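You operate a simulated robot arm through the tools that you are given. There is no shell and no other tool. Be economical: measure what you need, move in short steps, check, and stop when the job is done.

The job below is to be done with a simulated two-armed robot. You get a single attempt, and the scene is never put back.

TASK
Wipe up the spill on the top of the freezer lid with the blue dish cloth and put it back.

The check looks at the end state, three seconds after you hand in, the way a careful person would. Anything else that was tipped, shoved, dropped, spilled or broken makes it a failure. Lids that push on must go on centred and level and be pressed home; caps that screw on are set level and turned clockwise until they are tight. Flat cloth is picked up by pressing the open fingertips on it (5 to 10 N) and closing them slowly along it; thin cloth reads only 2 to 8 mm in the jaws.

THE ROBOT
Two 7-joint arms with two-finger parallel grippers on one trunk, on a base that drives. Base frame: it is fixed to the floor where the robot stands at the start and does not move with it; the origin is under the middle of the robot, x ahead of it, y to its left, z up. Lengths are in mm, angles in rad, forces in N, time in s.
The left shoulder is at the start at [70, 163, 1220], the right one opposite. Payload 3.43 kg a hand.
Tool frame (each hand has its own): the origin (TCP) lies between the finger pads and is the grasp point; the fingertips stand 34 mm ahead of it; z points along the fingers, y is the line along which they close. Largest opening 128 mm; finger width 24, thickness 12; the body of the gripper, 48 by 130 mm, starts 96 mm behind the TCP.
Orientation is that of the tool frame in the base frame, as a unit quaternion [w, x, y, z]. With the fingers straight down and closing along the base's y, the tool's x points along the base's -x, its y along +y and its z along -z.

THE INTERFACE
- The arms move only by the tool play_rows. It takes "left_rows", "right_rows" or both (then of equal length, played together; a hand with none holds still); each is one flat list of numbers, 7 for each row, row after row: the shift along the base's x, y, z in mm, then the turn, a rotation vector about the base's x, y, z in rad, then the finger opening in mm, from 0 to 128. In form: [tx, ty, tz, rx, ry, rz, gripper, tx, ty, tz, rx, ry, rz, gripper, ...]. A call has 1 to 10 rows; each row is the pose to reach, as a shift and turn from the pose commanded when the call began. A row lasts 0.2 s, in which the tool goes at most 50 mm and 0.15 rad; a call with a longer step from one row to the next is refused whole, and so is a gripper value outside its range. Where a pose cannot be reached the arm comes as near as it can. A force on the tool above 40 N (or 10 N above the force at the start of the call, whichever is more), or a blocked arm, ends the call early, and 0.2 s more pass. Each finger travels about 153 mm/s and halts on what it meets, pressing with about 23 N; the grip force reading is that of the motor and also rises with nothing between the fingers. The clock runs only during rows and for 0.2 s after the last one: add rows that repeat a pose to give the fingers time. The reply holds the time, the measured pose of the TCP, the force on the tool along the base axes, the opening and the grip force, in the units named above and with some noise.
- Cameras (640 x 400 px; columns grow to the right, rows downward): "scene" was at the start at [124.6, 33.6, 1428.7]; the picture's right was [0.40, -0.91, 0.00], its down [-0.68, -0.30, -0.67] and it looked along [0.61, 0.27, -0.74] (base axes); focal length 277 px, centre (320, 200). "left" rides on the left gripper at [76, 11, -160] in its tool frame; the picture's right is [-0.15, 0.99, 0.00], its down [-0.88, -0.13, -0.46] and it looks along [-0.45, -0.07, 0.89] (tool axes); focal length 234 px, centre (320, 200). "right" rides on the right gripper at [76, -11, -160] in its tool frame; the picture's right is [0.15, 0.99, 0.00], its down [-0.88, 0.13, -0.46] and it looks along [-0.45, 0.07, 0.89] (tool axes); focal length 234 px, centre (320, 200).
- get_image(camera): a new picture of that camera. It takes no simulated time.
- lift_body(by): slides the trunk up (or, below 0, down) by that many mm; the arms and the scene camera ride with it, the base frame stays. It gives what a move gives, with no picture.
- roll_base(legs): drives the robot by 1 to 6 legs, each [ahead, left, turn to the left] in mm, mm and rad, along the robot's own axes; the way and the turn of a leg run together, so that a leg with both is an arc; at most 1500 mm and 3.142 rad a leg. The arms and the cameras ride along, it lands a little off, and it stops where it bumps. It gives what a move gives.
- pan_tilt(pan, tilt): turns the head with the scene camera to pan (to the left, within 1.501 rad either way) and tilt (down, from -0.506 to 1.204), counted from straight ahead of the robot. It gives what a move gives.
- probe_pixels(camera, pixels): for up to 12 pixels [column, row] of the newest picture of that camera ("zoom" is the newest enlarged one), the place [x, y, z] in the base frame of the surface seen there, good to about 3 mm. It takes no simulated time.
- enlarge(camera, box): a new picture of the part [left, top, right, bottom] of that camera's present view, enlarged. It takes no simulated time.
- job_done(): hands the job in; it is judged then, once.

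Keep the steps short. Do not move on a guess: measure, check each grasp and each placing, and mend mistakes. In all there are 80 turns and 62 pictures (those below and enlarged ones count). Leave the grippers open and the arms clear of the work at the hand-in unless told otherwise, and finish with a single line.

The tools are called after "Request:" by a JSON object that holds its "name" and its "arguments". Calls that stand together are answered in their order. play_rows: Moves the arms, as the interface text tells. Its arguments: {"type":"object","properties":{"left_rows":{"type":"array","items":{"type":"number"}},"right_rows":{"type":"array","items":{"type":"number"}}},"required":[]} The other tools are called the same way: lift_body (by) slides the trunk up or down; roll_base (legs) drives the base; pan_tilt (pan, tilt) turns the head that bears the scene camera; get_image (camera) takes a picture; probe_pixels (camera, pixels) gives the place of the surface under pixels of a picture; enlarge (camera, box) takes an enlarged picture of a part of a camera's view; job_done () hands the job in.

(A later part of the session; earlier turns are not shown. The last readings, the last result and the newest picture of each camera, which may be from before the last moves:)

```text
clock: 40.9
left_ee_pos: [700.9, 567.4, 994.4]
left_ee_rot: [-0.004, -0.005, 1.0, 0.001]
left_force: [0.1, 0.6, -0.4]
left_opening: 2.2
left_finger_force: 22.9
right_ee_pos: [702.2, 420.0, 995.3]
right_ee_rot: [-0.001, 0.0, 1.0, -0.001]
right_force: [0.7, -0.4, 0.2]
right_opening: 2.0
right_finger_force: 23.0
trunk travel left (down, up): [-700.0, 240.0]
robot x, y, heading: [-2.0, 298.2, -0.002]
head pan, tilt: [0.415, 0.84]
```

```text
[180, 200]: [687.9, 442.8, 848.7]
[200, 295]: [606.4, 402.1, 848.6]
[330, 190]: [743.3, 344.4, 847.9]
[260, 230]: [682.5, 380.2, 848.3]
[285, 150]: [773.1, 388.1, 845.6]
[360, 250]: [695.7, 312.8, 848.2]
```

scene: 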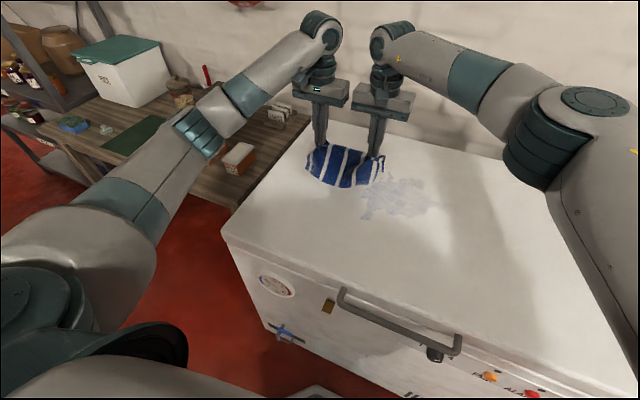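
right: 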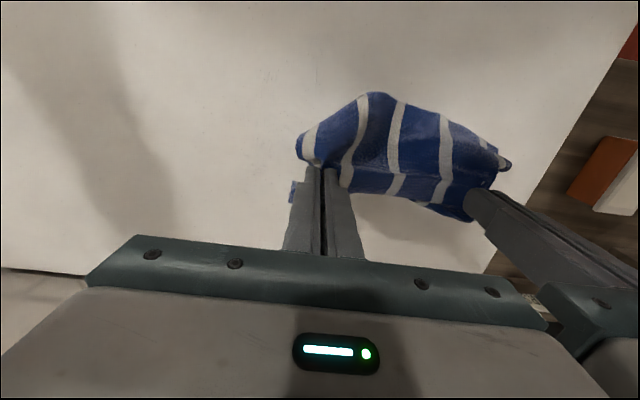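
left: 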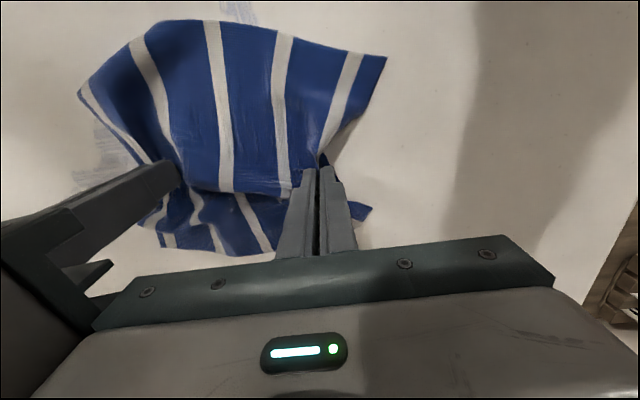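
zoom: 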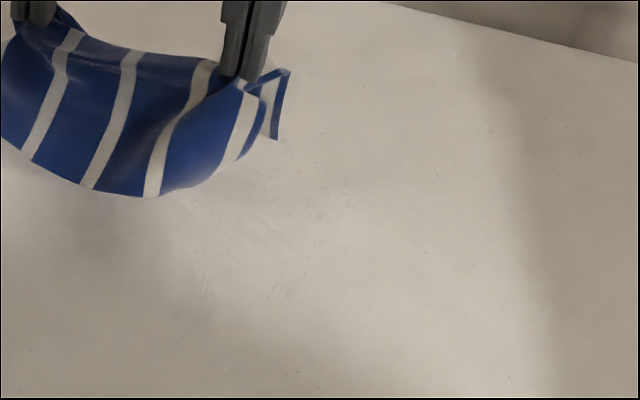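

Traces lie within x 605–775 and y 310–443. I'll lower with the left hand at y≈447 and repeat x strokes inward.

Request:
{"name": "play_rows", "arguments": {"left_rows": [0, -40, 0, 0, 0, 0, 0, 0, -80, -20, 0, 0, 0, 0, 0, -120, -50, 0, 0, 0, 0, 0, -120, -85, 0, 0, 0, 0, 0, -120, -105, 0, 0, 0, 0, 0, -120, -111, 0, 0, 0, 0, -40, -120, -111, 0, 0, 0, 0, -80, -120, -111, 0, 0, 0, 0, -110, -120, -111, 0, 0, 0, 0], "right_rows": [0, -40, 0, 0, 0, 0, 0, 0, -80, -20, 0, 0, 0, 0, 0, -120, -50, 0, 0, 0, 0, 0, -120, -85, 0, 0, 0, 0, 0, -120, -105, 0, 0, 0, 0, 0, -120, -111, 0, 0, 0, 0, -40, -120, -111, 0, 0, 0, 0, -80, -120, -111, 0, 0, 0, 0, -110, -120, -111, 0, 0, 0, 0]}}

Request:
{"name": "play_rows", "arguments": {"left_rows": [0, -16, -0.5, 0, 0, 0, 0, 48, -16, -0.5, 0, 0, 0, 0, 96, -16, -0.5, 0, 0, 0, 0, 144, -16, -0.5, 0, 0, 0, 0, 192, -16, -0.5, 0, 0, 0, 0, 192, -34, -0.5, 0, 0, 0, 0, 144, -34, -0.5, 0, 0, 0, 0, 96, -34, -0.5, 0, 0, 0, 0, 48, -34, -0.5, 0, 0, 0, 0, 0, -34, -0.5, 0, 0, 0, 0], "right_rows": [0, -16, -1, 0, 0, 0, 0, 48, -16, -1, 0, 0, 0, 0, 96, -16, -1, 0, 0, 0, 0, 144, -16, -1, 0, 0, 0, 0, 192, -16, -1, 0, 0, 0, 0, 192, -34, -1, 0, 0, 0, 0, 144, -34, -1, 0, 0, 0, 0, 96, -34, -1, 0, 0, 0, 0, 48, -34, -1, 0, 0, 0, 0, 0, -34, -1, 0, 0, 0, 0]}}

Request:
{"name": "play_rows", "arguments": {"left_rows": [0, -16, 0, 0, 0, 0, 0, 48, -16, 0, 0, 0, 0, 0, 96, -16, 0, 0, 0, 0, 0, 144, -16, 0, 0, 0, 0, 0, 192, -16, 0, 0, 0, 0, 0, 192, -34, 0, 0, 0, 0, 0, 144, -34, 0, 0, 0, 0, 0, 96, -34, 0, 0, 0, 0, 0, 48, -34, 0, 0, 0, 0, 0, 0, -34, 0, 0, 0, 0, 0], "right_rows": [0, -16, 0, 0, 0, 0, 0, 48, -16, 0, 0, 0, 0, 0, 96, -16, 0, 0, 0, 0, 0, 144, -16, 0, 0, 0, 0, 0, 192, -16, 0, 0, 0, 0, 0, 192, -34, 0, 0, 0, 0, 0, 144, -34, 0, 0, 0, 0, 0, 96, -34, 0, 0, 0, 0, 0, 48, -34, 0, 0, 0, 0, 0, 0, -34, 0, 0, 0, 0, 0]}}

Request:
{"name": "play_rows", "arguments": {"left_rows": [0, -16, 0, 0, 0, 0, 0, 48, -16, 0, 0, 0, 0, 0, 96, -16, 0, 0, 0, 0, 0, 144, -16, 0, 0, 0, 0, 0, 192, -16, 0, 0, 0, 0, 0, 192, -34, 0, 0, 0, 0, 0, 144, -34, 0, 0, 0, 0, 0, 96, -34, 0, 0, 0, 0, 0, 48, -34, 0, 0, 0, 0, 0, 0, -34, 0, 0, 0, 0, 0], "right_rows": [0, -16, 0, 0, 0, 0, 0, 48, -16, 0, 0, 0, 0, 0, 96, -16, 0, 0, 0, 0, 0, 144, -16, 0, 0, 0, 0, 0, 192, -16, 0, 0, 0, 0, 0, 192, -34, 0, 0, 0, 0, 0, 144, -34, 0, 0, 0, 0, 0, 96, -34, 0, 0, 0, 0, 0, 48, -34, 0, 0, 0, 0, 0, 0, -34, 0, 0, 0, 0, 0]}}

Request:
{"name": "enlarge", "arguments": {"camera": "scene", "box": [320, 140, 480, 240]}}

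```text
clock: 42.9
left_ee_pos: [592.0, 445.7, 885.1]
left_ee_rot: [-0.002, -0.005, 1.0, 0.004]
left_force: [3.2, 0.2, 18.1]
left_opening: 2.0
left_finger_force: 23.1
right_ee_pos: [593.9, 295.9, 885.6]
right_ee_rot: [-0.001, 0.0, 1.0, 0.001]
right_force: [-0.1, -0.6, -0.7]
right_opening: 2.0
right_finger_force: 22.9
trunk travel left (down, up): [-700.0, 240.0]
robot x, y, heading: [-0.5, 298.2, 0.006]
head pan, tilt: [0.415, 0.84]
```

```text
clock: 45.1
left_ee_pos: [590.8, 411.6, 886.3]
left_ee_rot: [-0.002, -0.007, 1.0, 0.002]
left_force: [5.3, 0.5, 30.6]
left_opening: 2.0
left_finger_force: 23.5
right_ee_pos: [593.1, 259.6, 884.8]
right_ee_rot: [0.0, 0.001, 1.0, 0.001]
right_force: [0.6, -0.4, 0.2]
right_opening: 2.0
right_finger_force: 23.2
trunk travel left (down, up): [-700.0, 240.0]
robot x, y, heading: [1.8, 296.9, 0.01]
head pan, tilt: [0.415, 0.84]
```

```text
clock: 47.3
left_ee_pos: [591.5, 377.8, 885.3]
left_ee_rot: [-0.003, -0.005, 1.0, 0.003]
left_force: [2.8, 2.4, 17.3]
left_opening: 2.4
left_finger_force: 23.1
right_ee_pos: [593.1, 228.9, 884.4]
right_ee_rot: [0.0, 0.001, 1.0, 0.0]
right_force: [-0.6, 0.4, 0.3]
right_opening: 2.2
right_finger_force: 22.2
trunk travel left (down, up): [-700.0, 240.0]
robot x, y, heading: [0.5, 298.5, -0.004]
head pan, tilt: [0.415, 0.84]
```

```text
clock: 49.5
left_ee_pos: [589.2, 344.6, 884.7]
left_ee_rot: [-0.003, -0.005, 1.0, 0.004]
left_force: [2.5, 1.3, 15.7]
left_opening: 1.8
left_finger_force: 23.2
right_ee_pos: [591.2, 193.5, 885.3]
right_ee_rot: [-0.001, 0.001, 1.0, 0.001]
right_force: [-0.5, -0.3, 0.8]
right_opening: 2.0
right_finger_force: 23.2
trunk travel left (down, up): [-700.0, 240.0]
robot x, y, heading: [-4.4, 298.7, 0.005]
head pan, tilt: [0.415, 0.84]
```

```text
4.00 times, centred on (400, 190) of scene
```

zoom: 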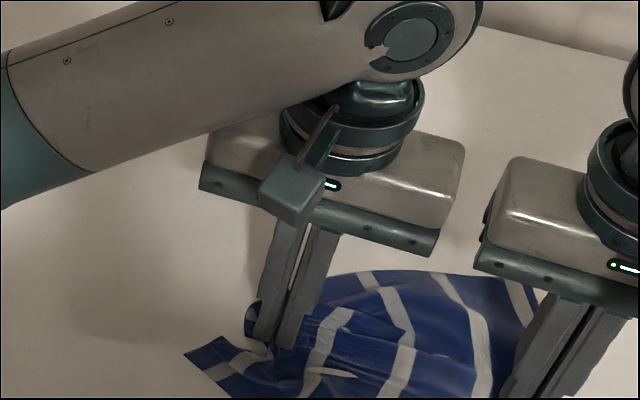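

Good contact. I'll do two last strokes, then lift and inspect.

Request:
{"name": "play_rows", "arguments": {"left_rows": [0, -16, 0, 0, 0, 0, 0, 48, -16, 0, 0, 0, 0, 0, 96, -16, 0, 0, 0, 0, 0, 144, -16, 0, 0, 0, 0, 0, 192, -16, 0, 0, 0, 0, 0, 192, -34, 0, 0, 0, 0, 0, 144, -34, 0, 0, 0, 0, 0, 96, -34, 0, 0, 0, 0, 0, 48, -34, 0, 0, 0, 0, 0, 0, -34, 0, 0, 0, 0, 0], "right_rows": [0, -16, 0, 0, 0, 0, 0, 48, -16, 0, 0, 0, 0, 0, 96, -16, 0, 0, 0, 0, 0, 144, -16, 0, 0, 0, 0, 0, 192, -16, 0, 0, 0, 0, 0, 192, -34, 0, 0, 0, 0, 0, 144, -34, 0, 0, 0, 0, 0, 96, -34, 0, 0, 0, 0, 0, 48, -34, 0, 0, 0, 0, 0, 0, -34, 0, 0, 0, 0, 0]}}

Request:
{"name": "play_rows", "arguments": {"left_rows": [0, 0, 30, 0, 0, 0, 0, 0, 0, 70, 0, 0, 0, 0, 15, 0, 113, 0, 0, 0, 0, 45, -40, 113, 0, 0, 0, 0, 75, -75, 113, 0, 0, 0, 0, 105, -75, 113, 0, 0, 0, 0, 123, -75, 113, 0, 0, 0, 0], "right_rows": [0, 0, 30, 0, 0, 0, 0, 0, 0, 70, 0, 0, 0, 0, 15, 0, 113, 0, 0, 0, 0, 45, -40, 113, 0, 0, 0, 0, 75, -75, 113, 0, 0, 0, 0, 105, -75, 113, 0, 0, 0, 0, 123, -75, 113, 0, 0, 0, 0]}}

Request:
{"name": "roll_base", "arguments": {"legs": [[0, -300, 0]]}}

Request:
{"name": "get_image", "arguments": {"camera": "scene"}}

Request:
{"name": "get_image", "arguments": {"camera": "left"}}

```text
clock: 51.7
left_ee_pos: [591.2, 309.5, 886.0]
left_ee_rot: [-0.004, -0.007, 1.0, 0.005]
left_force: [0.2, 1.8, 6.0]
left_opening: 2.5
left_finger_force: 23.2
right_ee_pos: [594.0, 159.3, 885.1]
right_ee_rot: [0.0, 0.0, 1.0, 0.001]
right_force: [0.7, 1.8, 17.9]
right_opening: 2.1
right_finger_force: 22.4
trunk travel left (down, up): [-700.0, 240.0]
robot x, y, heading: [-2.1, 298.3, 0.002]
head pan, tilt: [0.415, 0.84]
```

```text
clock: 53.3
left_ee_pos: [717.5, 232.9, 994.3]
left_ee_rot: [-0.005, -0.005, 1.0, 0.004]
left_force: [0.2, 0.0, 0.1]
left_opening: 2.5
left_finger_force: 23.4
right_ee_pos: [720.8, 83.3, 995.8]
right_ee_rot: [-0.002, 0.0, 1.0, 0.001]
right_force: [-0.4, -0.8, -0.1]
right_opening: 2.3
right_finger_force: 23.1
trunk travel left (down, up): [-700.0, 240.0]
robot x, y, heading: [2.4, 302.7, 0.004]
head pan, tilt: [0.415, 0.84]
```

```text
clock: 55.4
left_ee_pos: [718.6, -68.8, 994.6]
left_ee_rot: [-0.004, -0.006, 1.0, 0.003]
left_force: [-0.3, 0.1, 0.5]
left_opening: 2.2
left_finger_force: 23.0
right_ee_pos: [720.5, -218.8, 996.7]
right_ee_rot: [-0.002, -0.001, 1.0, 0.001]
right_force: [-0.2, -0.7, 0.4]
right_opening: 2.3
right_finger_force: 23.3
trunk travel left (down, up): [-700.0, 240.0]
robot x, y, heading: [-2.0, -5.8, 0.003]
head pan, tilt: [0.415, 0.84]
```

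```text
37 pictures are left
```

scene: 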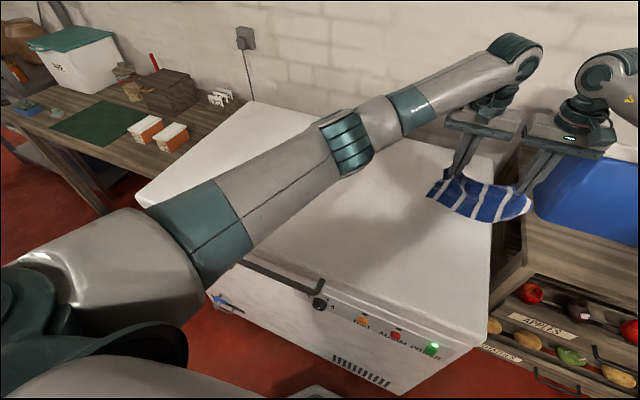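

```text
36 pictures are left
```

left: 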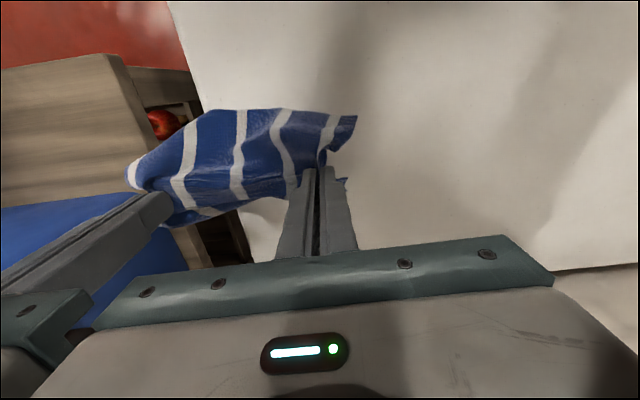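

The lid looks clean where visible. Now I'll bring the hands above the original spots (left y≈82, right y≈−82), spreading the cloth to nearly taut.

Request:
{"name": "play_rows", "arguments": {"left_rows": [0, 35, 0, 0, 0, 0, 0, 0, 75, 0, 0, 0, 0, 0, -2, 115, 0, 0, 0, 0, 0, -4, 140, 0, 0, 0, 0, 0, -4, 150, 0, 0, 0, 0, 0, -4, 150, 0, 0, 0, 0, 0], "right_rows": [0, 33, 0, 0, 0, 0, 0, 0, 70, 0, 0, 0, 0, 0, -3, 107, 0, 0, 0, 0, 0, -5, 129, 0, 0, 0, 0, 0, -5, 138, 0, 0, 0, 0, 0, -5, 138, 0, 0, 0, 0, 0]}}

Request:
{"name": "enlarge", "arguments": {"camera": "scene", "box": [260, 100, 500, 250]}}

```text
clock: 56.8
left_ee_pos: [714.2, 81.6, 995.8]
left_ee_rot: [-0.003, -0.006, 1.0, 0.003]
left_force: [0.6, -3.7, -0.2]
left_opening: 2.1
left_finger_force: 23.1
right_ee_pos: [717.2, -79.2, 996.6]
right_ee_rot: [-0.002, -0.001, 1.0, -0.001]
right_force: [0.2, 3.3, -0.2]
right_opening: 1.9
right_finger_force: 22.4
trunk travel left (down, up): [-700.0, 240.0]
robot x, y, heading: [0.8, -3.8, 0.01]
head pan, tilt: [0.415, 0.84]
```

```text
2.67 times, centred on (380, 175) of scene
```

zoom: 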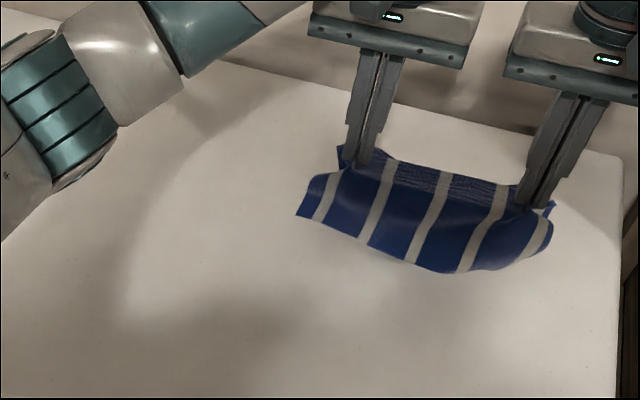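

The cloth is nearly taut (3.5 N) and draping nicely. I'll lower it gently to just above the lid.

Request:
{"name": "play_rows", "arguments": {"left_rows": [0, 0, -20, 0, 0, 0, 0, 0, 0, -40, 0, 0, 0, 0, 0, 0, -60, 0, 0, 0, 0, 0, 0, -75, 0, 0, 0, 0, 0, 0, -88, 0, 0, 0, 0, 0, 0, -98, 0, 0, 0, 0, 0, 0, -105, 0, 0, 0, 0, 0, 0, -109, 0, 0, 0, 0, 0, 0, -109, 0, 0, 0, 0], "right_rows": [0, 0, -20, 0, 0, 0, 0, 0, 0, -40, 0, 0, 0, 0, 0, 0, -60, 0, 0, 0, 0, 0, 0, -75, 0, 0, 0, 0, 0, 0, -88, 0, 0, 0, 0, 0, 0, -98, 0, 0, 0, 0, 0, 0, -105, 0, 0, 0, 0, 0, 0, -109, 0, 0, 0, 0, 0, 0, -109, 0, 0, 0, 0]}}

Request:
{"name": "enlarge", "arguments": {"camera": "scene", "box": [260, 100, 500, 250]}}

Request:
{"name": "get_image", "arguments": {"camera": "right"}}

Request:
{"name": "get_image", "arguments": {"camera": "left"}}

```text
clock: 58.8
left_ee_pos: [714.1, 81.2, 885.9]
left_ee_rot: [-0.004, -0.006, 1.0, 0.003]
left_force: [0.6, -6.2, 1.8]
left_opening: 2.1
left_finger_force: 23.7
right_ee_pos: [716.7, -79.3, 888.0]
right_ee_rot: [-0.001, -0.001, 1.0, 0.0]
right_force: [1.3, 6.1, 0.6]
right_opening: 2.1
right_finger_force: 23.1
trunk travel left (down, up): [-700.0, 240.0]
robot x, y, heading: [-1.8, -8.0, 0.007]
head pan, tilt: [0.415, 0.84]
```

```text
2.67 times, centred on (380, 175) of scene
```

zoom: 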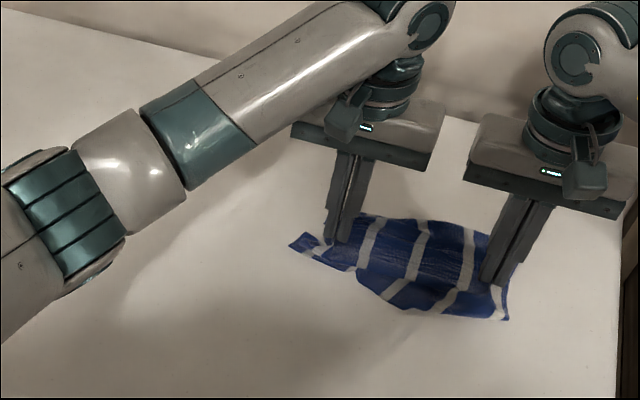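

```text
33 pictures are left
```

right: 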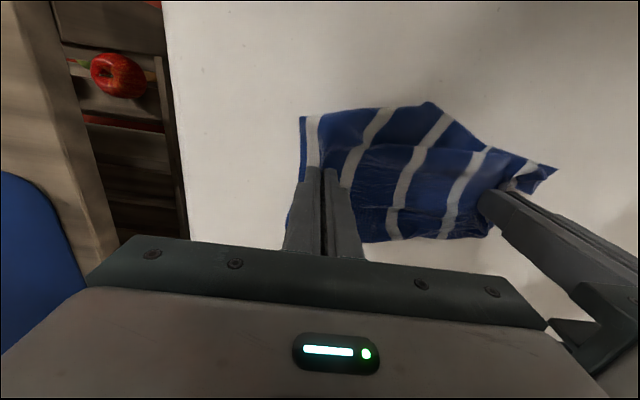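

```text
32 pictures are left
```

left: 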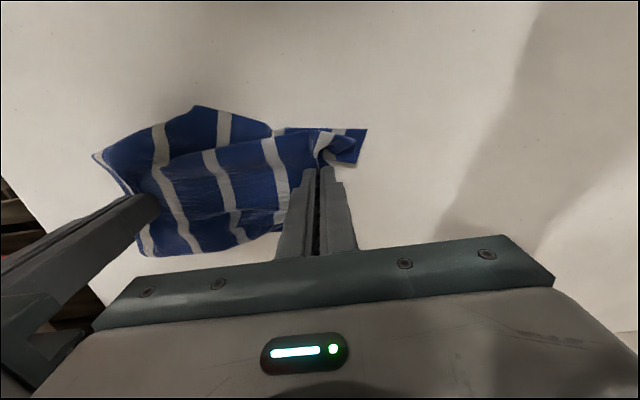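

The front part has curled under. To lay it properly, I'll lift again, go 90 mm towards the robot, and come down while moving away from the robot so the front half trails out flat.

Request:
{"name": "play_rows", "arguments": {"left_rows": [0, 0, 40, 0, 0, 0, 0, -10, 0, 80, 0, 0, 0, 0, -40, 0, 108, 0, 0, 0, 0, -70, 0, 108, 0, 0, 0, 0, -100, 0, 108, 0, 0, 0, 0, -120, 0, 108, 0, 0, 0, 0, -120, 0, 108, 0, 0, 0, 0], "right_rows": [0, 0, 40, 0, 0, 0, 0, -10, 0, 80, 0, 0, 0, 0, -40, 0, 108, 0, 0, 0, 0, -70, 0, 108, 0, 0, 0, 0, -100, 0, 108, 0, 0, 0, 0, -120, 0, 108, 0, 0, 0, 0, -120, 0, 108, 0, 0, 0, 0]}}

Request:
{"name": "play_rows", "arguments": {"left_rows": [12, 0, -20, 0, 0, 0, 0, 24, 0, -40, 0, 0, 0, 0, 38, 0, -55, 0, 0, 0, 0, 52, 0, -70, 0, 0, 0, 0, 66, 0, -82, 0, 0, 0, 0, 80, 0, -92, 0, 0, 0, 0, 95, 0, -100, 0, 0, 0, 0, 110, 0, -105, 0, 0, 0, 0, 120, 0, -107, 0, 0, 0, 0, 120, 0, -107, 0, 0, 0, 0], "right_rows": [12, 0, -20, 0, 0, 0, 0, 24, 0, -40, 0, 0, 0, 0, 38, 0, -55, 0, 0, 0, 0, 52, 0, -70, 0, 0, 0, 0, 66, 0, -82, 0, 0, 0, 0, 80, 0, -92, 0, 0, 0, 0, 95, 0, -100, 0, 0, 0, 0, 110, 0, -105, 0, 0, 0, 0, 120, 0, -108, 0, 0, 0, 0, 120, 0, -108, 0, 0, 0, 0]}}

Request:
{"name": "enlarge", "arguments": {"camera": "scene", "box": [260, 100, 500, 250]}}

```text
clock: 60.4
left_ee_pos: [596.1, 80.2, 993.4]
left_ee_rot: [-0.005, -0.007, 1.0, 0.003]
left_force: [1.0, -5.2, -0.2]
left_opening: 2.3
left_finger_force: 22.9
right_ee_pos: [597.7, -80.5, 997.3]
right_ee_rot: [-0.003, -0.001, 1.0, 0.001]
right_force: [1.1, 4.5, 0.1]
right_opening: 1.9
right_finger_force: 23.4
trunk travel left (down, up): [-700.0, 240.0]
robot x, y, heading: [-0.1, -5.0, 0.007]
head pan, tilt: [0.415, 0.84]
```

```text
clock: 62.6
left_ee_pos: [713.6, 81.6, 888.1]
left_ee_rot: [-0.004, -0.007, 1.0, 0.004]
left_force: [0.7, -3.8, 0.4]
left_opening: 2.1
left_finger_force: 22.8
right_ee_pos: [715.6, -80.5, 887.5]
right_ee_rot: [-0.002, 0.0, 1.0, 0.0]
right_force: [0.1, 5.1, 0.9]
right_opening: 1.6
right_finger_force: 22.9
trunk travel left (down, up): [-700.0, 240.0]
robot x, y, heading: [-0.0, -5.7, 0.005]
head pan, tilt: [0.415, 0.84]
```

```text
2.67 times, centred on (380, 175) of scene
```

zoom: 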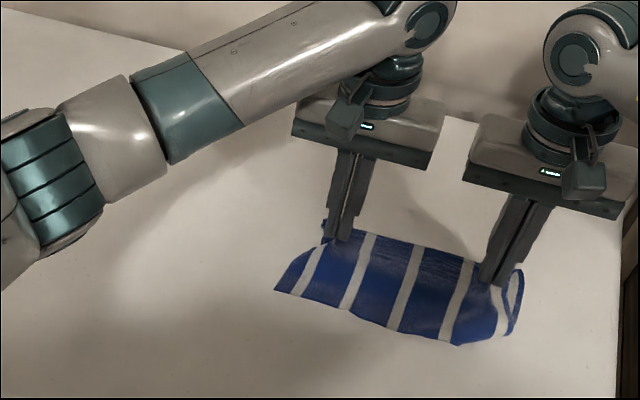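

The front half lies flat now, with the back tucked under. I'll press lightly, release slowly to spread the gathers, and retreat upward.

Request:
{"name": "play_rows", "arguments": {"left_rows": [0, 0, -2, 0, 0, 0, 0, 0, 0, -3, 0, 0, 0, 6, 0, 0, -3, 0, 0, 0, 14, 0, 0, -3, 0, 0, 0, 22, 0, 0, -2, 0, 0, 0, 30, 0, 0, 0, 0, 0, 0, 34, 0, 0, 5, 0, 0, 0, 34], "right_rows": [0, 0, -2, 0, 0, 0, 0, 0, 0, -3, 0, 0, 0, 6, 0, 0, -3, 0, 0, 0, 14, 0, 0, -3, 0, 0, 0, 22, 0, 0, -2, 0, 0, 0, 30, 0, 0, 0, 0, 0, 0, 34, 0, 0, 5, 0, 0, 0, 34]}}

Request:
{"name": "play_rows", "arguments": {"left_rows": [0, 0, 30, 0, 0, 0, 34, 0, 0, 70, 0, 0, 0, 34, -20, 30, 110, 0, 0, 0, 34, -60, 55, 140, 0, 0, 0, 34, -100, 80, 160, 0, 0, 0, 34], "right_rows": [0, 0, 30, 0, 0, 0, 34, 0, 0, 70, 0, 0, 0, 34, -20, -30, 110, 0, 0, 0, 34, -60, -55, 140, 0, 0, 0, 34, -100, -80, 160, 0, 0, 0, 34]}}

Request:
{"name": "enlarge", "arguments": {"camera": "scene", "box": [260, 100, 500, 250]}}

Request:
{"name": "get_image", "arguments": {"camera": "right"}}

```text
clock: 64.2
left_ee_pos: [713.8, 82.4, 890.4]
left_ee_rot: [-0.004, -0.006, 1.0, 0.003]
left_force: [-0.1, -0.7, -0.5]
left_opening: 34.1
left_finger_force: 0.1
right_ee_pos: [715.5, -79.9, 893.0]
right_ee_rot: [-0.001, 0.0, 1.0, 0.001]
right_force: [-0.3, 0.9, -0.7]
right_opening: 33.9
right_finger_force: 0.0
trunk travel left (down, up): [-700.0, 240.0]
robot x, y, heading: [0.8, -3.7, 0.003]
head pan, tilt: [0.415, 0.84]
```

```text
refused: row 3 steps farther than a row can; nothing moved
```

```text
2.67 times, centred on (380, 175) of scene
```

zoom: 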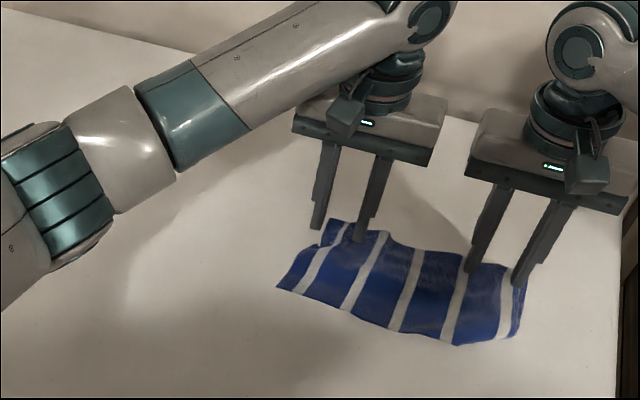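

```text
29 pictures are left
```

right: 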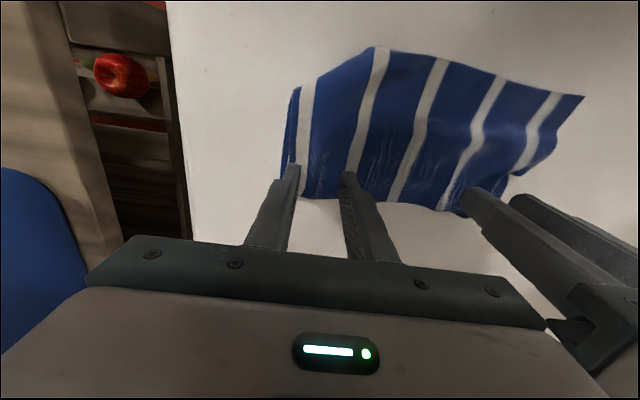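

Released; the retreat steps were too long. I'll retreat in shorter steps and look.

Request:
{"name": "play_rows", "arguments": {"left_rows": [0, 0, 30, 0, 0, 0, 34, 0, 0, 65, 0, 0, 0, 34, -20, 15, 95, 0, 0, 0, 34, -50, 30, 115, 0, 0, 0, 34, -80, 50, 135, 0, 0, 0, 34, -110, 75, 150, 0, 0, 0, 34], "right_rows": [0, 0, 30, 0, 0, 0, 34, 0, 0, 65, 0, 0, 0, 34, -20, -15, 95, 0, 0, 0, 34, -50, -30, 115, 0, 0, 0, 34, -80, -50, 135, 0, 0, 0, 34, -110, -75, 150, 0, 0, 0, 34]}}

Request:
{"name": "enlarge", "arguments": {"camera": "scene", "box": [330, 130, 490, 230]}}

Request:
{"name": "get_image", "arguments": {"camera": "right"}}

Request:
{"name": "get_image", "arguments": {"camera": "left"}}

```text
clock: 65.6
left_ee_pos: [603.0, 155.3, 1043.3]
left_ee_rot: [-0.003, -0.007, 1.0, 0.003]
left_force: [0.2, 0.0, 0.0]
left_opening: 34.0
left_finger_force: 0.1
right_ee_pos: [603.0, -155.6, 1045.5]
right_ee_rot: [-0.001, -0.001, 1.0, 0.001]
right_force: [-0.4, -1.1, 1.3]
right_opening: 34.0
right_finger_force: 0.2
trunk travel left (down, up): [-700.0, 240.0]
robot x, y, heading: [0.5, -5.0, 0.003]
head pan, tilt: [0.415, 0.84]
```

```text
4.00 times, centred on (410, 180) of scene
```

zoom: 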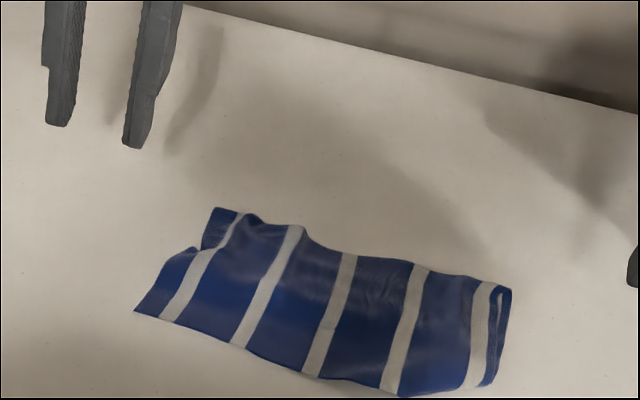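

```text
27 pictures are left
```

right: 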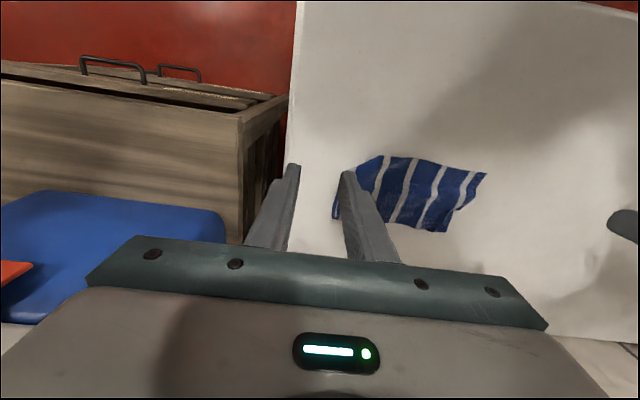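

```text
26 pictures are left
```

left: 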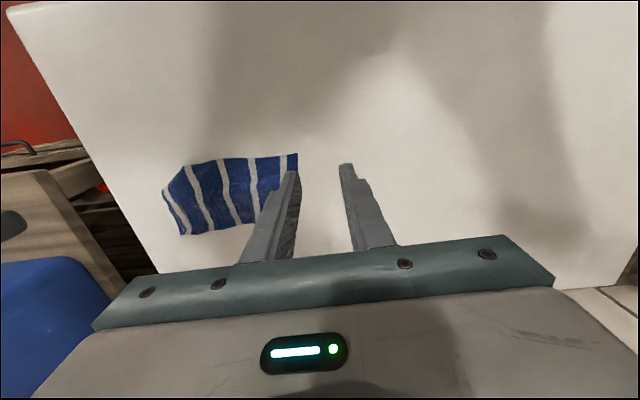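

The lid is clean in these views. The cloth is folded with its back half underneath. I'll measure its outline for gripping the front edge.

Request:
{"name": "probe_pixels", "arguments": {"camera": "zoom", "pixels": [[137, 311], [235, 345], [305, 374], [385, 388], [455, 388], [490, 385], [510, 292], [415, 265], [265, 225], [213, 210], [195, 248], [330, 300]]}}

```text
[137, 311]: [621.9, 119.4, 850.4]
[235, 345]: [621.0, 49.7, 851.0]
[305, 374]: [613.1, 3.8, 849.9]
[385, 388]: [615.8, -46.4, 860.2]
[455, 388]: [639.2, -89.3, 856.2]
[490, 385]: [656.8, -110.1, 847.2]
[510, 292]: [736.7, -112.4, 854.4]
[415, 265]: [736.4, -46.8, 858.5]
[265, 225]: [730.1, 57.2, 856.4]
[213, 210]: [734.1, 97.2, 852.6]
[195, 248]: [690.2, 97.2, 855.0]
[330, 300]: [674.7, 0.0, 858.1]
```

The front edge runs from (622, 119) to (616, −46), with the right corner tucked under. I'll pinch that edge with both hands at y≈95 and y≈−45, then hang the cloth up and lay it down trailing. First I move above it and go down to z≈892.

Request:
{"name": "play_rows", "arguments": {"left_rows": [6, -15, -30, 0, 0, 0, 34, 12, -30, -60, 0, 0, 0, 34, 18, -45, -90, 0, 0, 0, 34, 24, -60, -120, 0, 0, 0, 34, 24, -60, -140, 0, 0, 0, 34, 24, -60, -152, 0, 0, 0, 34, 24, -60, -152, 0, 0, 0, 34], "right_rows": [7, 28, -30, 0, 0, 0, 34, 14, 56, -60, 0, 0, 0, 34, 21, 84, -90, 0, 0, 0, 34, 27, 110, -120, 0, 0, 0, 34, 27, 110, -140, 0, 0, 0, 34, 27, 110, -152, 0, 0, 0, 34, 27, 110, -152, 0, 0, 0, 34]}}

Request:
{"name": "enlarge", "arguments": {"camera": "scene", "box": [330, 130, 490, 230]}}

```text
clock: 67.2
left_ee_pos: [628.8, 96.1, 890.6]
left_ee_rot: [-0.004, -0.007, 1.0, 0.003]
left_force: [-0.6, 0.7, 0.7]
left_opening: 33.9
left_finger_force: 0.1
right_ee_pos: [633.7, -44.0, 888.7]
right_ee_rot: [-0.002, -0.001, 1.0, 0.0]
right_force: [0.8, -0.5, 0.4]
right_opening: 34.2
right_finger_force: 0.1
trunk travel left (down, up): [-700.0, 240.0]
robot x, y, heading: [1.2, -4.6, 0.002]
head pan, tilt: [0.415, 0.84]
```

```text
4.00 times, centred on (410, 180) of scene
```

zoom: 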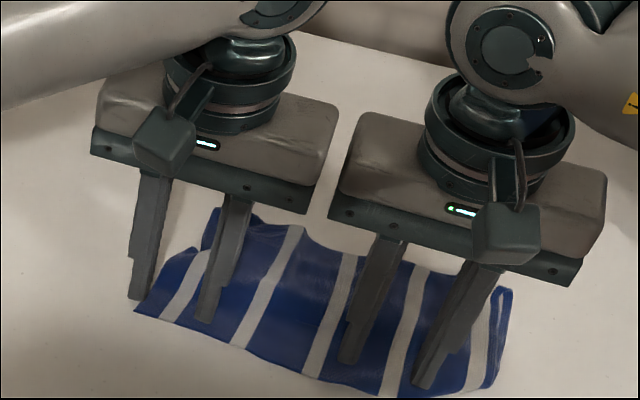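

The positions are good. The left finger is right at the corner, so I'll shift it 4 mm inward, and go down to contact.

Request:
{"name": "play_rows", "arguments": {"left_rows": [-2, -4, -2, 0, 0, 0, 34, -2, -4, -5, 0, 0, 0, 34, -2, -4, -6, 0, 0, 0, 34, -2, -4, -6, 0, 0, 0, 34], "right_rows": [-3, 0, -2, 0, 0, 0, 34, -3, 0, -4, 0, 0, 0, 34, -3, 0, -5, 0, 0, 0, 34, -3, 0, -5, 0, 0, 0, 34]}}

```text
clock: 68.2
left_ee_pos: [625.7, 91.9, 884.6]
left_ee_rot: [-0.004, -0.006, 1.0, 0.004]
left_force: [0.0, 0.1, -0.1]
left_opening: 33.9
left_finger_force: 0.0
right_ee_pos: [630.5, -45.1, 883.0]
right_ee_rot: [-0.002, -0.001, 1.0, 0.0]
right_force: [-0.2, -0.4, -0.7]
right_opening: 33.9
right_finger_force: 0.0
trunk travel left (down, up): [-700.0, 240.0]
robot x, y, heading: [-1.4, -3.8, 0.007]
head pan, tilt: [0.415, 0.84]
```

No contact yet, so I'll go another 2 mm.

Request:
{"name": "play_rows", "arguments": {"left_rows": [0, 0, -1, 0, 0, 0, 34, 0, 0, -2, 0, 0, 0, 34, 0, 0, -2, 0, 0, 0, 34], "right_rows": [0, 0, -1, 0, 0, 0, 34, 0, 0, -2, 0, 0, 0, 34, 0, 0, -2, 0, 0, 0, 34]}}

```text
clock: 69.0
left_ee_pos: [626.1, 92.4, 883.5]
left_ee_rot: [-0.002, -0.007, 1.0, 0.003]
left_force: [0.9, 0.2, 4.8]
left_opening: 33.8
left_finger_force: 0.1
right_ee_pos: [629.1, -45.2, 883.2]
right_ee_rot: [-0.001, -0.001, 1.0, 0.001]
right_force: [0.4, 0.2, 4.6]
right_opening: 34.0
right_finger_force: 0.1
trunk travel left (down, up): [-700.0, 240.0]
robot x, y, heading: [3.2, -7.6, 0.005]
head pan, tilt: [0.415, 0.84]
```

Both are at about 4.7 N. I'll go 0.5 mm more and close slowly.

Request:
{"name": "play_rows", "arguments": {"left_rows": [0, 0, -0.6, 0, 0, 0, 34, 0, 0, -0.6, 0, 0, 0, 30, 0, 0, -0.6, 0, 0, 0, 26, 0, 0, -0.6, 0, 0, 0, 22, 0, 0, -0.6, 0, 0, 0, 18, 0, 0, -0.6, 0, 0, 0, 14, 0, 0, -0.6, 0, 0, 0, 10, 0, 0, -0.6, 0, 0, 0, 6, 0, 0, -0.6, 0, 0, 0, 2, 0, 0, -0.6, 0, 0, 0, 0], "right_rows": [0, 0, -0.6, 0, 0, 0, 34, 0, 0, -0.6, 0, 0, 0, 30, 0, 0, -0.6, 0, 0, 0, 26, 0, 0, -0.6, 0, 0, 0, 22, 0, 0, -0.6, 0, 0, 0, 18, 0, 0, -0.6, 0, 0, 0, 14, 0, 0, -0.6, 0, 0, 0, 10, 0, 0, -0.6, 0, 0, 0, 6, 0, 0, -0.6, 0, 0, 0, 2, 0, 0, -0.6, 0, 0, 0, 0]}}

Request:
{"name": "play_rows", "arguments": {"left_rows": [0, 0, 15, 0, 0, 0, 0, 0, 0, 35, 0, 0, 0, 0, 0, 0, 60, 0, 0, 0, 0, 0, 0, 60, 0, 0, 0, 0], "right_rows": [0, 0, 15, 0, 0, 0, 0, 0, 0, 35, 0, 0, 0, 0, 0, 0, 60, 0, 0, 0, 0, 0, 0, 60, 0, 0, 0, 0]}}

Request:
{"name": "enlarge", "arguments": {"camera": "scene", "box": [300, 100, 492, 220]}}

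```text
clock: 71.2
left_ee_pos: [624.3, 92.3, 883.6]
left_ee_rot: [-0.003, -0.006, 1.0, 0.004]
left_force: [-0.3, -0.1, 9.2]
left_opening: 2.3
left_finger_force: 22.9
right_ee_pos: [628.9, -45.6, 883.9]
right_ee_rot: [0.0, -0.001, 1.0, -0.001]
right_force: [-0.8, -0.3, 8.4]
right_opening: 0.0
right_finger_force: 23.1
trunk travel left (down, up): [-700.0, 240.0]
robot x, y, heading: [2.3, -5.4, 0.01]
head pan, tilt: [0.415, 0.84]
```

```text
clock: 72.2
left_ee_pos: [628.3, 93.8, 942.2]
left_ee_rot: [-0.005, -0.007, 1.0, 0.003]
left_force: [0.9, -0.9, -0.7]
left_opening: 1.8
left_finger_force: 22.6
right_ee_pos: [629.3, -45.4, 941.5]
right_ee_rot: [-0.002, -0.001, 1.0, 0.0]
right_force: [-0.9, 1.0, -0.1]
right_opening: 0.0
right_finger_force: 22.7
trunk travel left (down, up): [-700.0, 240.0]
robot x, y, heading: [-1.8, -2.5, 0.004]
head pan, tilt: [0.415, 0.84]
```

```text
3.33 times, centred on (396, 160) of scene
```

zoom: 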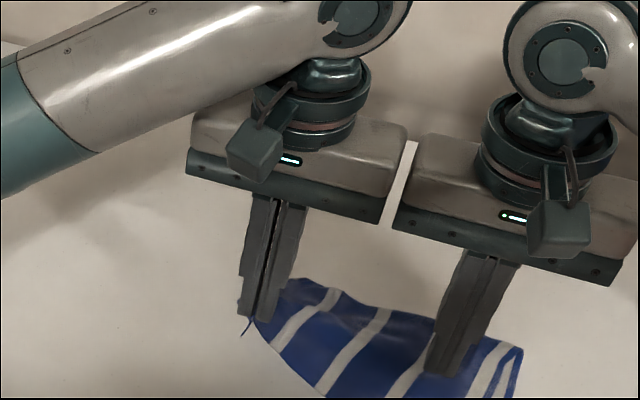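

The left hand has the front-left corner and the right missed (0 mm). I'll back the right hand away and lift the left so the cloth unfolds hanging.

Request:
{"name": "play_rows", "arguments": {"left_rows": [5, 0, 30, 0, 0, 0, 0, 10, 0, 60, 0, 0, 0, 0, 15, 0, 90, 0, 0, 0, 0, 20, 0, 120, 0, 0, 0, 0, 30, 0, 150, 0, 0, 0, 0, 40, 0, 180, 0, 0, 0, 0, 50, 0, 210, 0, 0, 0, 0, 50, 0, 235, 0, 0, 0, 0, 50, 0, 235, 0, 0, 0, 0], "right_rows": [0, -10, 30, 0, 0, 0, 10, 0, -40, 50, 0, 0, 0, 20, 0, -70, 60, 0, 0, 0, 30, 0, -100, 60, 0, 0, 0, 34, 0, -130, 60, 0, 0, 0, 34, 0, -160, 60, 0, 0, 0, 34, 0, -190, 60, 0, 0, 0, 34, 0, -200, 60, 0, 0, 0, 34, 0, -200, 60, 0, 0, 0, 34]}}

Request:
{"name": "get_image", "arguments": {"camera": "scene"}}

Request:
{"name": "get_image", "arguments": {"camera": "right"}}

```text
clock: 74.2
left_ee_pos: [677.8, 92.6, 1178.3]
left_ee_rot: [-0.004, -0.007, 1.0, 0.003]
left_force: [-0.5, -0.4, -1.1]
left_opening: 2.3
left_finger_force: 22.5
right_ee_pos: [629.5, -245.4, 1004.3]
right_ee_rot: [-0.001, -0.001, 1.0, 0.0]
right_force: [0.0, 0.3, -0.3]
right_opening: 34.2
right_finger_force: 0.0
trunk travel left (down, up): [-700.0, 240.0]
robot x, y, heading: [2.7, -6.7, 0.007]
head pan, tilt: [0.415, 0.84]
```

```text
23 pictures are left
```

scene: 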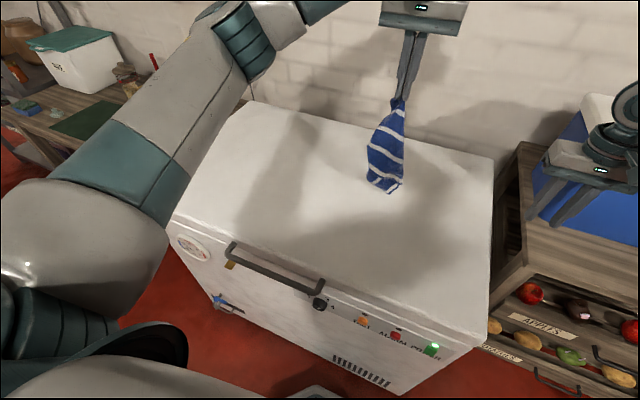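

```text
22 pictures are left
```

right: 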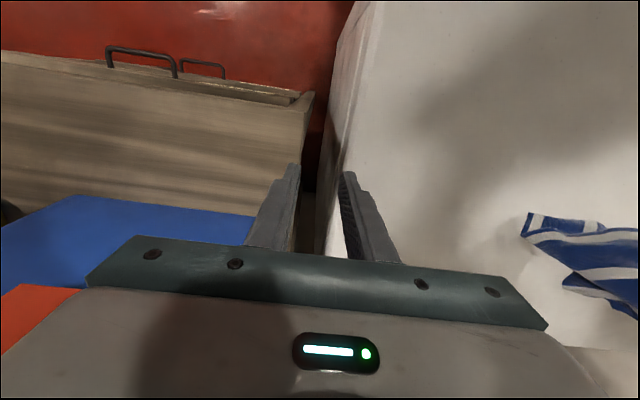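

The cloth hangs freely from its front-left corner. I want to lay it from the back-right to the front-left. First I'll pull the right hand in and up for safety, then strafe 120 mm right for reach.

Request:
{"name": "play_rows", "arguments": {"left_rows": [0, 0, 5, 0, 0, 0, 0, 0, 0, 10, 0, 0, 0, 0, 0, 0, 10, 0, 0, 0, 0, 0, 0, 10, 0, 0, 0, 0, 0, 0, 10, 0, 0, 0, 0], "right_rows": [-25, 0, 35, 0, 0, 0, 34, -50, 0, 70, 0, 0, 0, 34, -75, 0, 105, 0, 0, 0, 34, -100, 0, 140, 0, 0, 0, 34, -120, 0, 160, 0, 0, 0, 34]}}

Request:
{"name": "roll_base", "arguments": {"legs": [[0, -120, 0]]}}

Request:
{"name": "play_rows", "arguments": {"left_rows": [30, -10, 0, 0, 0, 0, 0, 60, -25, 0, 0, 0, 0, 0, 90, -40, 0, 0, 0, 0, 0, 120, -60, 0, 0, 0, 0, 0, 135, -75, 0, 0, 0, 0, 0, 135, -75, 0, 0, 0, 0, 0]}}

Request:
{"name": "get_image", "arguments": {"camera": "scene"}}

```text
clock: 75.4
left_ee_pos: [676.2, 90.4, 1187.2]
left_ee_rot: [-0.003, -0.006, 1.0, 0.004]
left_force: [-0.2, -0.9, -0.4]
left_opening: 2.3
left_finger_force: 23.1
right_ee_pos: [508.7, -245.6, 1162.9]
right_ee_rot: [-0.001, -0.001, 1.0, 0.0]
right_force: [-0.9, 0.0, 0.5]
right_opening: 33.8
right_finger_force: 0.0
trunk travel left (down, up): [-700.0, 240.0]
robot x, y, heading: [0.8, -5.3, 0.006]
head pan, tilt: [0.415, 0.84]
```

```text
clock: 76.6
left_ee_pos: [677.3, -26.4, 1188.0]
left_ee_rot: [-0.003, -0.007, 1.0, 0.004]
left_force: [-0.4, -0.2, -0.4]
left_opening: 2.1
left_finger_force: 23.2
right_ee_pos: [511.1, -364.6, 1161.7]
right_ee_rot: [-0.002, 0.0, 1.0, 0.0]
right_force: [-0.5, -0.2, 0.3]
right_opening: 34.2
right_finger_force: 0.1
trunk travel left (down, up): [-700.0, 240.0]
robot x, y, heading: [4.2, -121.9, 0.008]
head pan, tilt: [0.415, 0.84]
```

```text
clock: 78.0
left_ee_pos: [781.7, -83.1, 1185.5]
left_ee_rot: [-0.003, -0.006, 1.0, 0.004]
left_force: [-0.7, -0.9, -0.3]
left_opening: 2.5
left_finger_force: 23.0
left hand out of reach, approached as far as the arm can: row 4, 5, 6
right_ee_pos: [510.2, -364.3, 1163.5]
right_ee_rot: [-0.002, -0.001, 1.0, 0.0]
right_force: [0.4, -0.1, 0.7]
right_opening: 34.0
right_finger_force: 0.1
trunk travel left (down, up): [-700.0, 240.0]
robot x, y, heading: [0.0, -120.1, 0.007]
head pan, tilt: [0.415, 0.84]
```

```text
21 pictures are left
```

scene: 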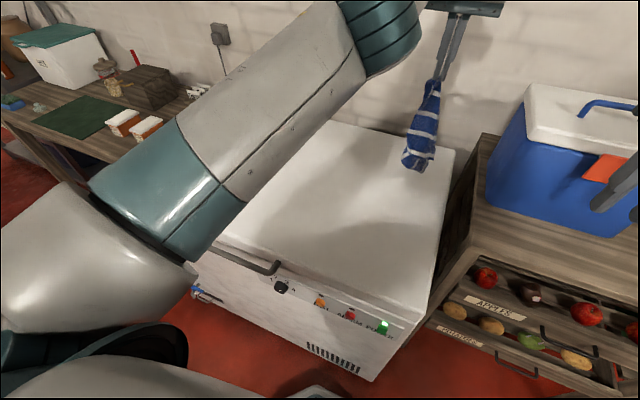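

The hand is at (782, −83), with the hanging corner over the back-right of the spot. Now I'll lay it down along an arc towards the front-left, first part.

Request:
{"name": "play_rows", "arguments": {"left_rows": [-20, 20, -8, 0, 0, 0, 0, -39, 40, -16, 0, 0, 0, 0, -58, 60, -23, 0, 0, 0, 0, -77, 79, -33, 0, 0, 0, 0, -94, 97, -45, 0, 0, 0, 0, -111, 115, -61, 0, 0, 0, 0, -127, 131, -78, 0, 0, 0, 0, -141, 146, -98, 0, 0, 0, 0, -155, 159, -119, 0, 0, 0, 0, -166, 171, -143, 0, 0, 0, 0]}}

Request:
{"name": "get_image", "arguments": {"camera": "scene"}}

```text
clock: 80.2
left_ee_pos: [615.6, 88.3, 1043.2]
left_ee_rot: [-0.003, -0.007, 1.0, 0.003]
left_force: [0.3, 1.3, 0.1]
left_opening: 2.0
left_finger_force: 23.1
right_ee_pos: [510.6, -363.1, 1163.5]
right_ee_rot: [-0.002, -0.002, 1.0, 0.0]
right_force: [0.4, -0.3, 0.5]
right_opening: 34.3
right_finger_force: 0.0
trunk travel left (down, up): [-700.0, 240.0]
robot x, y, heading: [0.0, -124.7, 0.005]
head pan, tilt: [0.415, 0.84]
```

```text
20 pictures are left
```

scene: 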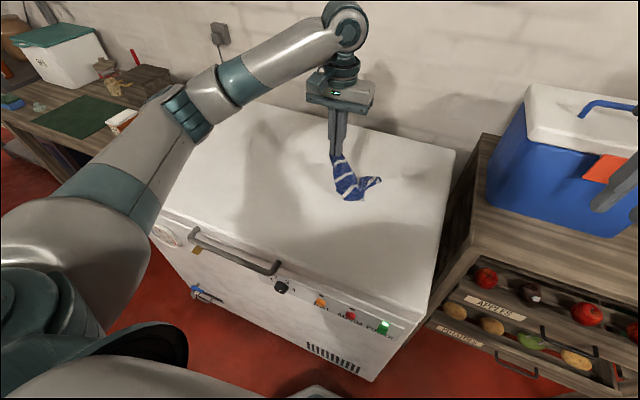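

The far corner slides a little as it's laid. I'll continue down, dragging further towards the front-left to stretch it.

Request:
{"name": "play_rows", "arguments": {"left_rows": [-6, 6, -28, 0, 0, 0, 0, -12, 12, -56, 0, 0, 0, 0, -20, 20, -84, 0, 0, 0, 0, -28, 28, -112, 0, 0, 0, 0, -36, 36, -135, 0, 0, 0, 0, -46, 46, -150, 0, 0, 0, 0, -58, 58, -155, 0, 0, 0, 0, -58, 58, -155, 0, 0, 0, 0]}}

Request:
{"name": "enlarge", "arguments": {"camera": "scene", "box": [240, 110, 432, 230]}}

```text
clock: 82.0
left_ee_pos: [560.6, 145.3, 887.9]
left_ee_rot: [-0.003, -0.007, 1.0, 0.004]
left_force: [0.6, 0.1, -0.2]
left_opening: 1.9
left_finger_force: 23.3
right_ee_pos: [510.6, -364.8, 1163.9]
right_ee_rot: [-0.001, -0.001, 1.0, 0.001]
right_force: [-0.4, 0.3, -0.1]
right_opening: 34.0
right_finger_force: 0.0
trunk travel left (down, up): [-700.0, 240.0]
robot x, y, heading: [-0.3, -126.2, 0.0]
head pan, tilt: [0.415, 0.84]
```

```text
3.33 times, centred on (336, 170) of scene
```

zoom: 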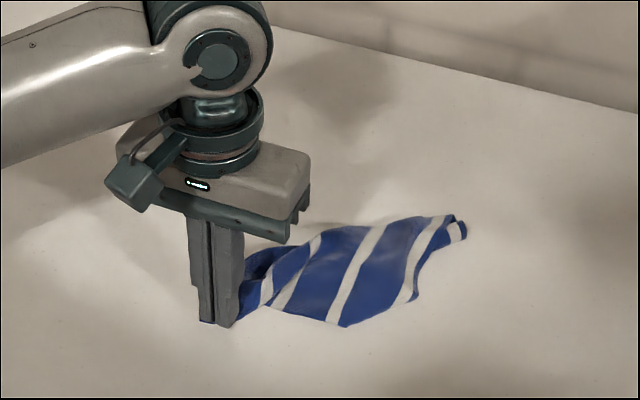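

The front edge now shows four stripe ends, from the left grip through zoom px (345,327) to (415,298). I'll look from the right-hand camera side and measure these points.

Request:
{"name": "probe_pixels", "arguments": {"camera": "zoom", "pixels": [[235, 320], [270, 306], [343, 324], [408, 298], [418, 285], [445, 225], [465, 232], [380, 310], [360, 300], [390, 290]]}}

Request:
{"name": "enlarge", "arguments": {"camera": "scene", "box": [296, 160, 392, 220]}}

```text
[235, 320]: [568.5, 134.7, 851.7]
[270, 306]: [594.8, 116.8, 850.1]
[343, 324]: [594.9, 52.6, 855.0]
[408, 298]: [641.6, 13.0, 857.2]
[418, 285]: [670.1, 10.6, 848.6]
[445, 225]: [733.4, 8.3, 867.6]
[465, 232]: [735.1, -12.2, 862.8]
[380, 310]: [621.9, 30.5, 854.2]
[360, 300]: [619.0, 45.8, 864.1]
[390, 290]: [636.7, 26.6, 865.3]
```

```text
6.67 times, centred on (344, 190) of scene
```

zoom: 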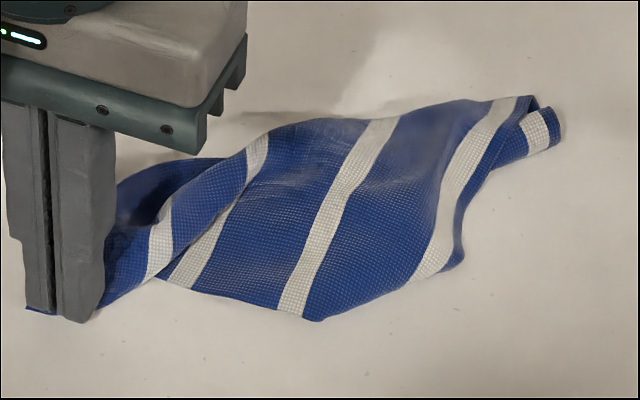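

The front edge is usable near (636, 22), about 170 mm of cloth from the left pinch. I'll bring the right hand over there (bodies stay clear: 80 mm apart in x, 120 in y).

Request:
{"name": "play_rows", "arguments": {"right_rows": [13, 39, -15, 0, 0, 0, 34, 26, 78, -30, 0, 0, 0, 34, 39, 117, -45, 0, 0, 0, 34, 52, 155, -60, 0, 0, 0, 34, 65, 194, -75, 0, 0, 0, 34, 78, 233, -90, 0, 0, 0, 34, 91, 272, -105, 0, 0, 0, 34, 104, 310, -120, 0, 0, 0, 34, 117, 349, -135, 0, 0, 0, 34, 128, 386, -150, 0, 0, 0, 34]}}

Request:
{"name": "play_rows", "arguments": {"right_rows": [0, 0, -30, 0, 0, 0, 34, 0, 0, -60, 0, 0, 0, 34, 0, 0, -90, 0, 0, 0, 34, 0, 0, -112, 0, 0, 0, 34, 0, 0, -118, 0, 0, 0, 34, 0, 0, -118, 0, 0, 0, 34]}}

Request:
{"name": "enlarge", "arguments": {"camera": "scene", "box": [276, 130, 404, 210]}}

```text
clock: 84.2
left_ee_pos: [558.6, 146.1, 887.8]
left_ee_rot: [-0.004, -0.007, 1.0, 0.003]
left_force: [0.3, -0.5, 0.0]
left_opening: 2.2
left_finger_force: 23.0
right_ee_pos: [638.9, 24.5, 1013.5]
right_ee_rot: [-0.002, -0.001, 1.0, -0.001]
right_force: [0.8, -1.4, -0.2]
right_opening: 33.9
right_finger_force: 0.0
trunk travel left (down, up): [-700.0, 240.0]
robot x, y, heading: [-1.8, -122.3, 0.008]
head pan, tilt: [0.415, 0.84]
```

```text
clock: 85.6
left_ee_pos: [558.7, 147.1, 887.7]
left_ee_rot: [-0.004, -0.007, 1.0, 0.004]
left_force: [-0.5, 0.5, 0.4]
left_opening: 2.0
left_finger_force: 22.8
right_ee_pos: [638.8, 21.3, 896.3]
right_ee_rot: [-0.002, 0.0, 1.0, 0.0]
right_force: [-0.2, 0.1, 0.6]
right_opening: 34.0
right_finger_force: 0.0
trunk travel left (down, up): [-700.0, 240.0]
robot x, y, heading: [2.0, -123.7, 0.009]
head pan, tilt: [0.415, 0.84]
```

```text
5.00 times, centred on (340, 170) of scene
```

zoom: 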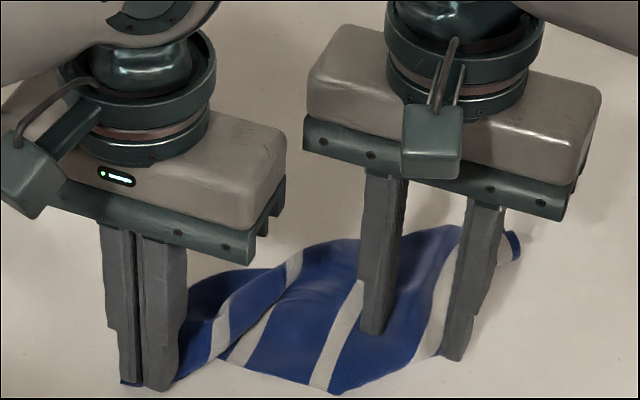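

The right fingers straddle the fold well. I'll lower to contact.

Request:
{"name": "play_rows", "arguments": {"right_rows": [-3, 3, -5, 0, 0, 0, 34, -6, 5, -9, 0, 0, 0, 34, -6, 5, -12, 0, 0, 0, 34, -6, 5, -13.5, 0, 0, 0, 34, -6, 5, -13.5, 0, 0, 0, 34]}}

```text
clock: 86.8
left_ee_pos: [557.9, 145.0, 890.3]
left_ee_rot: [-0.003, -0.007, 1.0, 0.004]
left_force: [0.2, -1.3, 0.0]
left_opening: 2.1
left_finger_force: 23.5
right_ee_pos: [630.8, 26.0, 884.7]
right_ee_rot: [0.0, -0.001, 1.0, 0.001]
right_force: [4.7, 0.7, 21.1]
right_opening: 33.8
right_finger_force: 0.1
trunk travel left (down, up): [-700.0, 240.0]
robot x, y, heading: [0.9, -119.4, 0.012]
head pan, tilt: [0.415, 0.84]
```

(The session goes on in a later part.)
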